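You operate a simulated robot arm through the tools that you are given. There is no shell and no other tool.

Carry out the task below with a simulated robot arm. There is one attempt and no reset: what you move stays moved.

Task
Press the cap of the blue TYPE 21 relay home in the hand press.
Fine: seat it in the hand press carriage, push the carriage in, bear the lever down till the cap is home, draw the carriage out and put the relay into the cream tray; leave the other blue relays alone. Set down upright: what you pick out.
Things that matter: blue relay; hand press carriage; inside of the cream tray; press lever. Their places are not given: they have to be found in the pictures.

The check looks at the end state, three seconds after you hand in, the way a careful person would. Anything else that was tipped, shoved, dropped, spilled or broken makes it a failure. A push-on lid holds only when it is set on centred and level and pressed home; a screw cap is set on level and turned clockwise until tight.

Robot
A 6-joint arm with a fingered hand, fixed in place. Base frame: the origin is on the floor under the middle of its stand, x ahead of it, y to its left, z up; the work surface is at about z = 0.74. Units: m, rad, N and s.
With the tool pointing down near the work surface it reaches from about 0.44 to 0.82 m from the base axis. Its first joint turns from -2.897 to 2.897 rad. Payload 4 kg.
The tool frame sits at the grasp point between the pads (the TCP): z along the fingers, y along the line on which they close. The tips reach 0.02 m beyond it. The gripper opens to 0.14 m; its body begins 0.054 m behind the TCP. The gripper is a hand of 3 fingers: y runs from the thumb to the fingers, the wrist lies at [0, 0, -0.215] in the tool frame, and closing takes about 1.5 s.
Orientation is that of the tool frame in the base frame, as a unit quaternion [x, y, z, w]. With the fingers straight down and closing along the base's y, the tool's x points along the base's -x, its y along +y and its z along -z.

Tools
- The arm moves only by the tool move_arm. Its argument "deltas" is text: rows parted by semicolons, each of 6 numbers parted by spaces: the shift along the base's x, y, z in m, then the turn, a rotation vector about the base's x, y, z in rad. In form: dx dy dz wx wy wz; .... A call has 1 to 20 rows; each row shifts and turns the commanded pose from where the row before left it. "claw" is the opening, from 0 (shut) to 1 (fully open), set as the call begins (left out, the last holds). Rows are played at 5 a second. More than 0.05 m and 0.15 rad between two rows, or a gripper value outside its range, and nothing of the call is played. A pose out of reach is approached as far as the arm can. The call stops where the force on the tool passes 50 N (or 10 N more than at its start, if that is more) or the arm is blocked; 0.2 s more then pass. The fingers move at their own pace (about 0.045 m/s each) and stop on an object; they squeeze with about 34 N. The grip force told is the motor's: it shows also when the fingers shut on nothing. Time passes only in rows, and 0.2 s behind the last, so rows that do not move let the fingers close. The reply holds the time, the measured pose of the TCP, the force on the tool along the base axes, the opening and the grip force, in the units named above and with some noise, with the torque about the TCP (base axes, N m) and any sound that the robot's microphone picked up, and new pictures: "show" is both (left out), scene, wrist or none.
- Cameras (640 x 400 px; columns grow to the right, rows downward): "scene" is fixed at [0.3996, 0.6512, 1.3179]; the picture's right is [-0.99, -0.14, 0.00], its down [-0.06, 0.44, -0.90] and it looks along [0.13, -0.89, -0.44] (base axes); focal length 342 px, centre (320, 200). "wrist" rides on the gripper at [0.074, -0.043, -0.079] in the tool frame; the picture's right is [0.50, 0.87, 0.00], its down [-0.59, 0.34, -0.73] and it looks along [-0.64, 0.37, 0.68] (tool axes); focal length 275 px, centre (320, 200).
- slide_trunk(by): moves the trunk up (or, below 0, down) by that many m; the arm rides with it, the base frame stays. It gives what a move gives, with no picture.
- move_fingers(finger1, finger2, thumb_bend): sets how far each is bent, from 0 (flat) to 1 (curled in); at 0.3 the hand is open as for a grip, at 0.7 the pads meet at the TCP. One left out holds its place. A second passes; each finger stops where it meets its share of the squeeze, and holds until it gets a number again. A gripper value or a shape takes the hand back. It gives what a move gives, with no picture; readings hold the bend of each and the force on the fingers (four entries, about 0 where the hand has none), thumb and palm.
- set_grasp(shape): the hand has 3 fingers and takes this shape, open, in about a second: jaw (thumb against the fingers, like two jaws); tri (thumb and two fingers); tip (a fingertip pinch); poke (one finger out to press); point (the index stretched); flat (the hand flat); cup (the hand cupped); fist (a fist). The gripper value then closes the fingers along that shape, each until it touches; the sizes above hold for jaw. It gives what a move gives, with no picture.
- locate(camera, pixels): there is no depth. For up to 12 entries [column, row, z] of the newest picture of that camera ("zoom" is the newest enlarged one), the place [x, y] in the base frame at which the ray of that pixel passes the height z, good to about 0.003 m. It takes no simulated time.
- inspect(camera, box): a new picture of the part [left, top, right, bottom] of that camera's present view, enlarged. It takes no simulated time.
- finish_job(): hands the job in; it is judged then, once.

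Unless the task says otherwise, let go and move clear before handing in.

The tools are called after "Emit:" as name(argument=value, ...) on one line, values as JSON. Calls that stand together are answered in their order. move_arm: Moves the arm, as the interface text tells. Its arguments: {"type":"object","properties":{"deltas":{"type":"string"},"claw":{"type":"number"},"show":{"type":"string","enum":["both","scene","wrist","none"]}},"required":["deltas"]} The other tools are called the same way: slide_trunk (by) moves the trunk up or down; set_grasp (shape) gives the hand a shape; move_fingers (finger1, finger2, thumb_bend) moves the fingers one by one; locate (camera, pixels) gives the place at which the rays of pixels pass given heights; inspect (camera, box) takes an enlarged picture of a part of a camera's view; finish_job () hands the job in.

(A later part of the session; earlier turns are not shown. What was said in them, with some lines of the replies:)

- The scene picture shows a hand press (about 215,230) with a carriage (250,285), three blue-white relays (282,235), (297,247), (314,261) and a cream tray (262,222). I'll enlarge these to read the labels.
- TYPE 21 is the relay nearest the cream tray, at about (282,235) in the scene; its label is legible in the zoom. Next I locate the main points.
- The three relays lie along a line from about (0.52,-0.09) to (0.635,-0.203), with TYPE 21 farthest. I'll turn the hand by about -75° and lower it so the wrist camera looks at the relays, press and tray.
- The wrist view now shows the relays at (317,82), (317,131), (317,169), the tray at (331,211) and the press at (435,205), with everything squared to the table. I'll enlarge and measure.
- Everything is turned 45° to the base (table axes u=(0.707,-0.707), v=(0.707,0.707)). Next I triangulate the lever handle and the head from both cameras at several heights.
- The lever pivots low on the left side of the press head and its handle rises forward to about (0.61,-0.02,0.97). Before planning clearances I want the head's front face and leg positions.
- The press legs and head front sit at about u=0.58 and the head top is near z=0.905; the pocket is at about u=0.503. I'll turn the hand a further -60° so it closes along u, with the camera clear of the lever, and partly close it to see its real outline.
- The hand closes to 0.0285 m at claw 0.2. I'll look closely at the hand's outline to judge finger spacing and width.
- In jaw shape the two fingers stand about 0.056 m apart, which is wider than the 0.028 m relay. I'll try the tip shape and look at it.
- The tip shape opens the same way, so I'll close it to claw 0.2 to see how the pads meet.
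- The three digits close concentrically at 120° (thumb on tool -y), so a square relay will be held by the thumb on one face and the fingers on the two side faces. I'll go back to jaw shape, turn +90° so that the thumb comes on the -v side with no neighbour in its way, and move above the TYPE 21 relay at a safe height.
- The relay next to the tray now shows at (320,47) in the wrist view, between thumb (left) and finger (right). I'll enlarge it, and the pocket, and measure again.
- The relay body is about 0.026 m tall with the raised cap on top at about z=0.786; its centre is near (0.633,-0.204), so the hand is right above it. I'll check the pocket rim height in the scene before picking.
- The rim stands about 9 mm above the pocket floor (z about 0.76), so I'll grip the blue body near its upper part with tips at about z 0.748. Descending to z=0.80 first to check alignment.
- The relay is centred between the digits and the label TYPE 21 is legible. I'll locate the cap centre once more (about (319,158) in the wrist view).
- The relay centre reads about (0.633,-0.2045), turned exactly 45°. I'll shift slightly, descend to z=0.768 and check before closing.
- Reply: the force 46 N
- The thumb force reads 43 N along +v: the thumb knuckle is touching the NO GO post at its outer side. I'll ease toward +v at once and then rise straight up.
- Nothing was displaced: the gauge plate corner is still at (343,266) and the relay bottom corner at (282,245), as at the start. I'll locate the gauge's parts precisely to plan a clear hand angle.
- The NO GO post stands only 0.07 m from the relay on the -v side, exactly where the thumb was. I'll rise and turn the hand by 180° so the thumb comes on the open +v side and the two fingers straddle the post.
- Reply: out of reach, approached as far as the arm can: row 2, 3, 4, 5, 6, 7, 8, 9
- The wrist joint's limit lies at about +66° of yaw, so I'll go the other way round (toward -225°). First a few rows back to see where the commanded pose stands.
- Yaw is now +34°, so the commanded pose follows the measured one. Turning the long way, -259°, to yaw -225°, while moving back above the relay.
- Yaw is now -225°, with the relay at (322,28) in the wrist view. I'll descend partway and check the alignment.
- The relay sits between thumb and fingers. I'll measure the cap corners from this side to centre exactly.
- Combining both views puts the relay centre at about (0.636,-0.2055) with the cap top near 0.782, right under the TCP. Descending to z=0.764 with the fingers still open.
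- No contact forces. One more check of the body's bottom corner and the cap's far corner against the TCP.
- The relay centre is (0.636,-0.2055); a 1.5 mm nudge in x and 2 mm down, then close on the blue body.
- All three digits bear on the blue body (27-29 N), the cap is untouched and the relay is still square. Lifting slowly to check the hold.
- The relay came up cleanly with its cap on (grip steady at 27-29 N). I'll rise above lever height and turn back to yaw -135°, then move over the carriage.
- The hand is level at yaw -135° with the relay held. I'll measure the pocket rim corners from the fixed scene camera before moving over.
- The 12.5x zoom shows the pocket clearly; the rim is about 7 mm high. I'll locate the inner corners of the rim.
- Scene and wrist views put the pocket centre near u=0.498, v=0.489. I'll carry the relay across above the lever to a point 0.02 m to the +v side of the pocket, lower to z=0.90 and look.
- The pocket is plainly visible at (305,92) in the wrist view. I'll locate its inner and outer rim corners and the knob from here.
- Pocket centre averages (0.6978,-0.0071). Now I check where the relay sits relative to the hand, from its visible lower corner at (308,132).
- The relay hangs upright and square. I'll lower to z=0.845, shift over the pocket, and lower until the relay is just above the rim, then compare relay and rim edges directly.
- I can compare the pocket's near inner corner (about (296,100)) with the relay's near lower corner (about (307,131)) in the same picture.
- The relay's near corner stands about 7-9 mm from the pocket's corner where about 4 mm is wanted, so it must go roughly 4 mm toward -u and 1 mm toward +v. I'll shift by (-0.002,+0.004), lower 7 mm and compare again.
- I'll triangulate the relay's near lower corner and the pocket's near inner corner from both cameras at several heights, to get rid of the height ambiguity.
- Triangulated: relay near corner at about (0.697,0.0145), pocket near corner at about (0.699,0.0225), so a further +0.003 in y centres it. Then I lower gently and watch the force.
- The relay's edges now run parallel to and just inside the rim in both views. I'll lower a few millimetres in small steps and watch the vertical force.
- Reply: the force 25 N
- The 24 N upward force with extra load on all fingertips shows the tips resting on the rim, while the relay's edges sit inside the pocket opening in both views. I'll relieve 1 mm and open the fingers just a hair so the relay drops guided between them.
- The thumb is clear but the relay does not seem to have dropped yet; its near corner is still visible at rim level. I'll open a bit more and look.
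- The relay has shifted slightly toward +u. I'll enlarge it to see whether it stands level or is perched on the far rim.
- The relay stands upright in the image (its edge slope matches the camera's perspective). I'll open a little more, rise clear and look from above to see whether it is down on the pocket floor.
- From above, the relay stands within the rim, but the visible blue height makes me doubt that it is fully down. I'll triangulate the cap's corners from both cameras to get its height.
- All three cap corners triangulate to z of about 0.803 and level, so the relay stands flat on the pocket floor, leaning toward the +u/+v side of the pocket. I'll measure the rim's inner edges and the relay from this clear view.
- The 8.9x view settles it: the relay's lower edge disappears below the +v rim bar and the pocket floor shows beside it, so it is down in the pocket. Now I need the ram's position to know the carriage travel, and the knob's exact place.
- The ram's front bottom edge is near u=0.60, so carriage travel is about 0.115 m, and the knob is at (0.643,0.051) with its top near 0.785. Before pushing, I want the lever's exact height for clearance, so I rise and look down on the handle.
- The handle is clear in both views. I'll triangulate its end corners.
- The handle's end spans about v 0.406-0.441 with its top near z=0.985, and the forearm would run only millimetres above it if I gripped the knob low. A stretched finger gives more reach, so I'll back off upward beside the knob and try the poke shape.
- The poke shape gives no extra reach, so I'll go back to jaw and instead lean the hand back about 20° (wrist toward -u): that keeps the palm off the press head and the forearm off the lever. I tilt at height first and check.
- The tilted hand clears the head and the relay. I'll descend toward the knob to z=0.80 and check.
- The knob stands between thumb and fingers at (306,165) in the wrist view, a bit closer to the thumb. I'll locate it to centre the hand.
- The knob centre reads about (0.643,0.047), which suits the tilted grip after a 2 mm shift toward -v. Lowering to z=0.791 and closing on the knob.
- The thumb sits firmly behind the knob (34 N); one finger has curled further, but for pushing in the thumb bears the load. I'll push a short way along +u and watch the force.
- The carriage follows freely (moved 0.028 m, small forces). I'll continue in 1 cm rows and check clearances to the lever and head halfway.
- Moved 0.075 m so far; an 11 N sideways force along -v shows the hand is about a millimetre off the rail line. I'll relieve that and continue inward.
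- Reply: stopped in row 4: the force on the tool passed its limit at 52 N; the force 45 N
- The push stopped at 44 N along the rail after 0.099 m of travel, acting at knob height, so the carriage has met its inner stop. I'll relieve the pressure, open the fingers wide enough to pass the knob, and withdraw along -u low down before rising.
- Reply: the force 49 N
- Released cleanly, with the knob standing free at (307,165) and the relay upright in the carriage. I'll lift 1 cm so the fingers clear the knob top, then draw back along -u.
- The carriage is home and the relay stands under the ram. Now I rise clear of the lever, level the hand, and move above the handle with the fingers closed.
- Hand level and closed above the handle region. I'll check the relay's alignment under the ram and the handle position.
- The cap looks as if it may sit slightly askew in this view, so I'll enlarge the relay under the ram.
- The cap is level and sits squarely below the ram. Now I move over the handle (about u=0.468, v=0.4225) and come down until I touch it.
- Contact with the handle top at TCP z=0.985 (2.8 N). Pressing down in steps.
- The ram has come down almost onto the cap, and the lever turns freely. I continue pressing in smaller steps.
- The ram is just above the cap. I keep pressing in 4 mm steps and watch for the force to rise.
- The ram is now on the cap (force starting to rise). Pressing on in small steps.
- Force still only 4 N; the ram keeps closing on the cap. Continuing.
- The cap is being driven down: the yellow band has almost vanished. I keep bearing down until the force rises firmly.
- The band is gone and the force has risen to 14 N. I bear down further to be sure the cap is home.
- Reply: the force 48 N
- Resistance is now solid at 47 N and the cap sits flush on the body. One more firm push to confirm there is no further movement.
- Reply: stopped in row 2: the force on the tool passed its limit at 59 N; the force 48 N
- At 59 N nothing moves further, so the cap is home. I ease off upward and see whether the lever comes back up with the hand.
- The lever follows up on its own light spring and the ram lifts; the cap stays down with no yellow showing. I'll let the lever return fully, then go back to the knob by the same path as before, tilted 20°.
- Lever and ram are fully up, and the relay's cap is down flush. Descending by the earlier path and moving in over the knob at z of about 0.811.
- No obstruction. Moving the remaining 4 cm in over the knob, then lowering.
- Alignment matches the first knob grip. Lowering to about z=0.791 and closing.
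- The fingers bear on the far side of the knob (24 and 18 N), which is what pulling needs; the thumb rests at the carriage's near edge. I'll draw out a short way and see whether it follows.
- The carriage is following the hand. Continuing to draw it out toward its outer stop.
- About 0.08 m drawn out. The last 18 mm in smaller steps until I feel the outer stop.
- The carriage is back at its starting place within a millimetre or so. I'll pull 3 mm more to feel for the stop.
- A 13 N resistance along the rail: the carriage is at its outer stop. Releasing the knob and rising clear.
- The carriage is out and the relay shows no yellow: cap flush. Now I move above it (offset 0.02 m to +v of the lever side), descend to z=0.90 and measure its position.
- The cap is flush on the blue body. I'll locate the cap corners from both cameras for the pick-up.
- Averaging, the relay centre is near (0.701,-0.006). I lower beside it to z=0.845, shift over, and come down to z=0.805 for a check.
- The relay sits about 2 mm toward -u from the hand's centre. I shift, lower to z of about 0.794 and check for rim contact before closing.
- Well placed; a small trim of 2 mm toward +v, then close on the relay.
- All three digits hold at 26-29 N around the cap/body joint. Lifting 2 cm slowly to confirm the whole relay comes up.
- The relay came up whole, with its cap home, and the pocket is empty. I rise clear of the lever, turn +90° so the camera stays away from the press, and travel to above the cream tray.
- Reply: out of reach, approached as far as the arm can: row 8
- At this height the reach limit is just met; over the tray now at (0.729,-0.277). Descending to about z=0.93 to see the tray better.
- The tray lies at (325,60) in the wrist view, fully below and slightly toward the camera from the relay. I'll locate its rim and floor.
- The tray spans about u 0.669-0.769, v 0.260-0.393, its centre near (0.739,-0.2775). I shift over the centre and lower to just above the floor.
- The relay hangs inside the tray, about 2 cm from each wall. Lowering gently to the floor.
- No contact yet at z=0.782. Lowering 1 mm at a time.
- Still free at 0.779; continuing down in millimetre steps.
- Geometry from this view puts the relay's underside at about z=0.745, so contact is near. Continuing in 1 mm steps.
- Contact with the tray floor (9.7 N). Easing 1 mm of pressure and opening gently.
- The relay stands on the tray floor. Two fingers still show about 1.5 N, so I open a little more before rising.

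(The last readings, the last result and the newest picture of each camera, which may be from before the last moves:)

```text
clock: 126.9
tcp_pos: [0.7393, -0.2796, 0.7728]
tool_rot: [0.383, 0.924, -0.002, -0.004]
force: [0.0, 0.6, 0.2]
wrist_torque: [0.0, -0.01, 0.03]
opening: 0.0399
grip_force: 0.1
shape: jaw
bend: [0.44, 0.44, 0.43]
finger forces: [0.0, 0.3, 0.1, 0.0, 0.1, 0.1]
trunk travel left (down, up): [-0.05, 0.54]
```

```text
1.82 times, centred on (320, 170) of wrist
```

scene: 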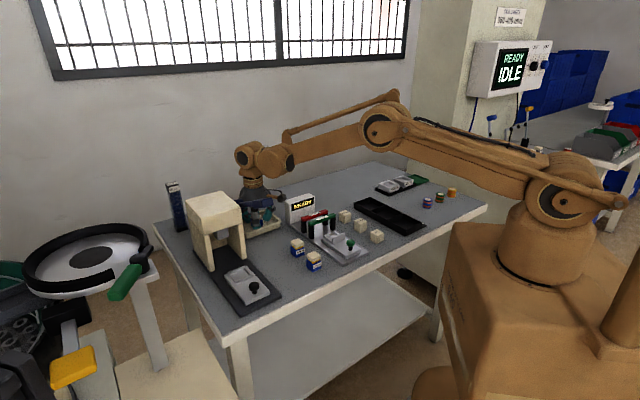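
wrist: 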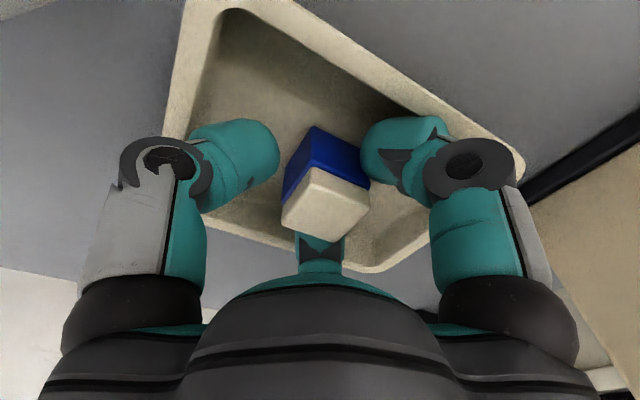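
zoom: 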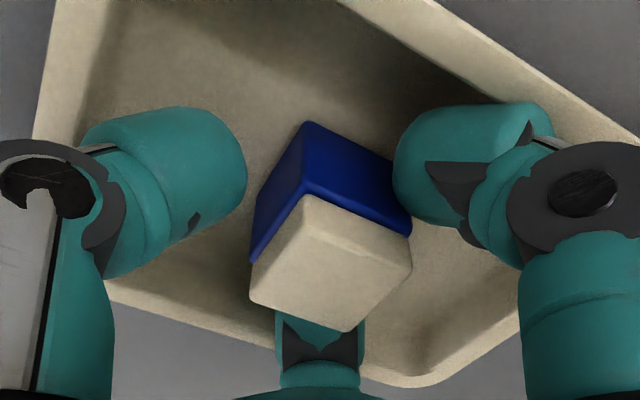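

All forces are zero and the relay did not move. Rising slowly straight up.

Emit:
move_arm(deltas="0 0 0.004 0 0 0; 0 0 0.008 0 0 0; 0 0 0.012 0 0 0; 0 0 0.02 0 0 0; 0 0 0.03 0 0 0; 0 0 0.04 0 0 0; 0 0 0.04 0 0 0; 0 0 0 0 0 0")

Emit:
inspect(camera="wrist", box=[190, 0, 450, 200])

Emit:
inspect(camera="scene", box=[200, 190, 340, 310])

```text
clock: 128.7
tcp_pos: [0.7415, -0.277, 0.9277]
tool_rot: [0.383, 0.924, -0.002, -0.004]
force: [0.0, 0.1, 0.2]
wrist_torque: [-0.01, -0.01, 0.03]
opening: 0.0403
grip_force: 0.0
shape: jaw
bend: [0.44, 0.44, 0.43]
finger forces: [0.0, 0.0, 0.0, 0.0, 0.0, 0.0]
trunk travel left (down, up): [-0.05, 0.54]
```

scene: 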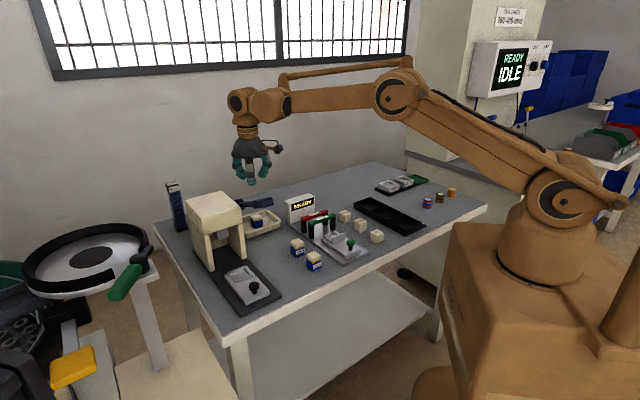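
wrist: 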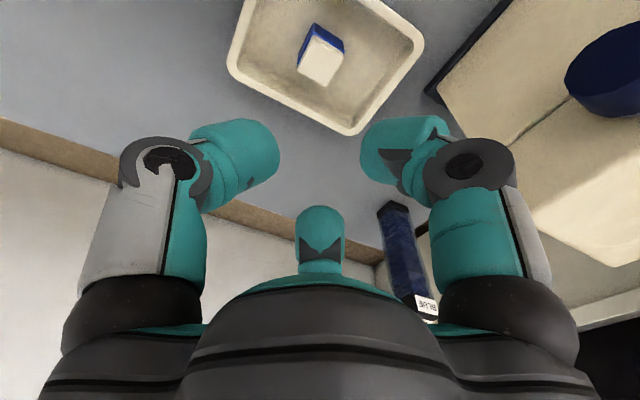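

```text
2.00 times, centred on (320, 100) of wrist
```

zoom: 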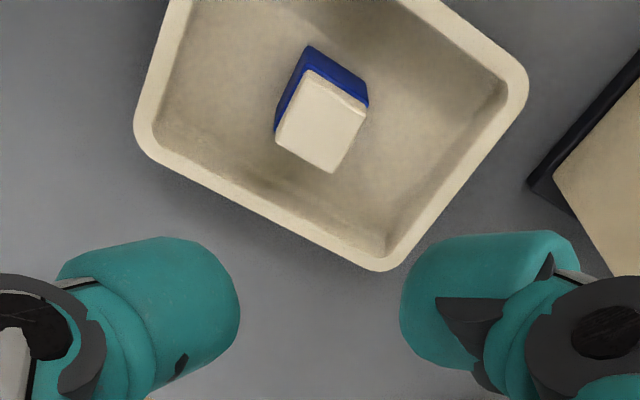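

```text
3.33 times, centred on (270, 250) of scene
```

zoom: 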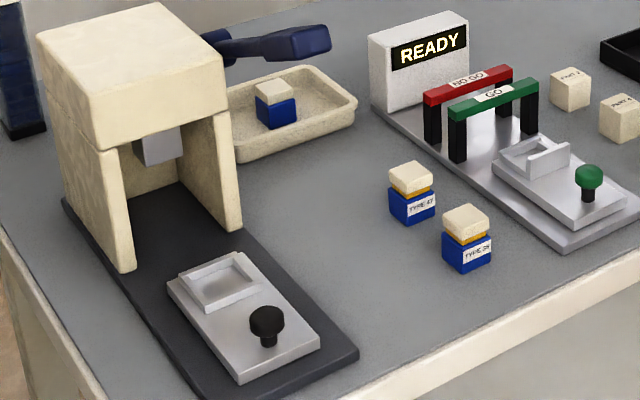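

The relay stands upright in the middle of the cream tray. A close look at its cap and at the other objects before moving clear.

Emit:
inspect(camera="scene", box=[240, 202, 290, 238])

Emit:
inspect(camera="wrist", box=[285, 10, 355, 95])

Emit:
move_arm(deltas="-0.02 0.01 0.04 0 0 0; -0.03 0.02 0.04 0 0 0; -0.03 0.02 0.03 0 0 0; -0.04 0.03 0.02 0 0 0; -0.04 0.03 0.01 0 0 0; -0.04 0.03 0 0 0 0; 0 0 0 0 0 0")

```text
11.11 times, centred on (265, 220) of scene
```

zoom: 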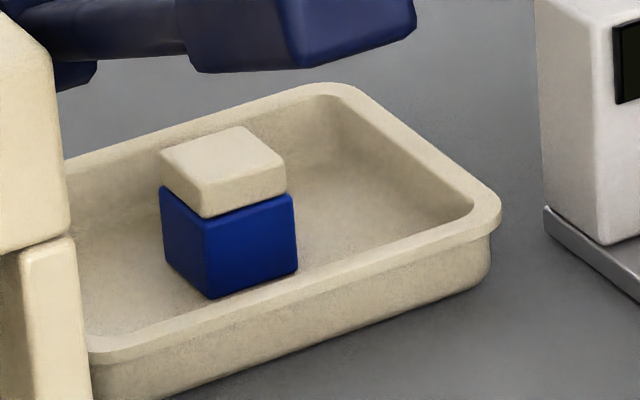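

```text
4.71 times, centred on (320, 52) of wrist
```

zoom: 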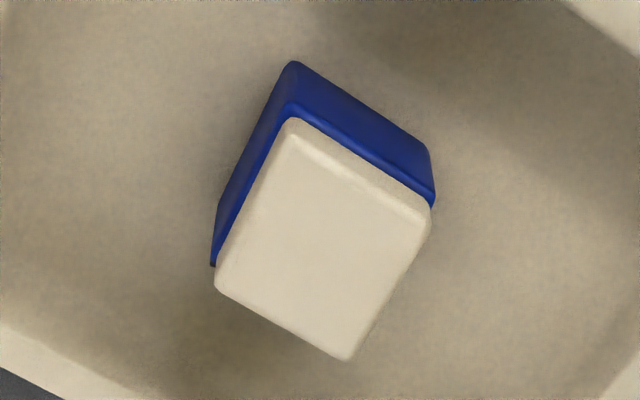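

```text
refused: row 2 steps farther than a row can; nothing moved
```

The cap sits flush and level on the blue body, and the relay stands flat. The retreat rows were too long, so I repeat them with shorter steps.

Emit:
move_arm(deltas="0 0 0.04 0 0 0; 0 0 0.04 0 0 0; -0.025 0.015 0.03 0 0 0; -0.03 0.02 0.02 0 0 0; -0.035 0.025 0 0 0 0; -0.035 0.025 0 0 0 0; -0.035 0.025 0 0 0 0; 0 0 0 0 0 0")

Emit:
inspect(camera="scene", box=[140, 160, 500, 340])

```text
clock: 130.5
tcp_pos: [0.5787, -0.1684, 1.0576]
tool_rot: [0.384, 0.923, -0.002, -0.004]
force: [-0.6, 0.4, 1.2]
wrist_torque: [-0.02, 0.02, 0.01]
opening: 0.04
grip_force: 0.1
shape: jaw
bend: [0.44, 0.44, 0.43]
finger forces: [0.0, 0.0, 0.1, 0.0, 0.0, 0.0]
trunk travel left (down, up): [-0.05, 0.54]
```

scene: 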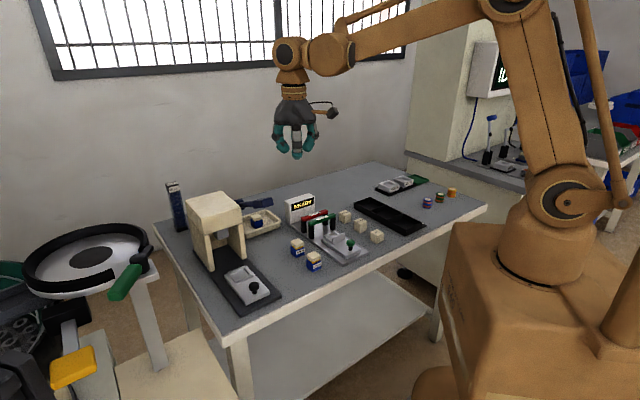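
wrist: 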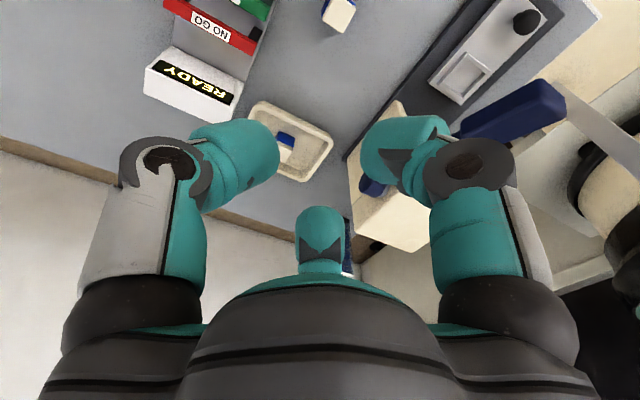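

```text
1.78 times, centred on (320, 250) of scene
```

zoom: 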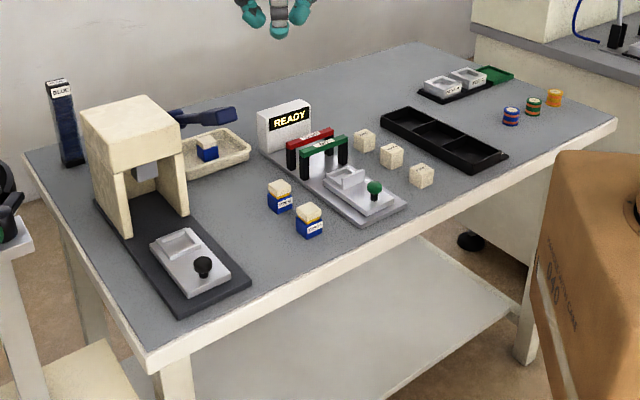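

The TYPE 21 relay stands upright in the cream tray at (257,220) with its cap flush. The carriage is drawn out empty and the lever is back up. TYPE 47, TYPE 35 and the gauge are where they were, and the hand is clear, so I hand in.

Emit:
finish_job()

```text
The job is handed in.
```

The job is done and handed in: the TYPE 21 relay's cap is pressed home, and the relay stands upright in the cream tray. I don't have the check's verdict.

- **Pressing:** With the relay under the ram, I bore the lever down until nothing moved further at 59 N. The yellow band under the cap was gone, and the cap sat flush and level in the close-up pictures.
- **Carriage and lever:** The carriage is drawn out to its outer stop and is empty. The lever sprang back up.
- **Other relays:** TYPE 47 and TYPE 35 were not touched and show in their original places.
- **One contact:** On my first try at picking up the relay, the thumb pressed against the NO GO gauge post at about 43 N. I backed off, and in the pictures the gauge had not moved.
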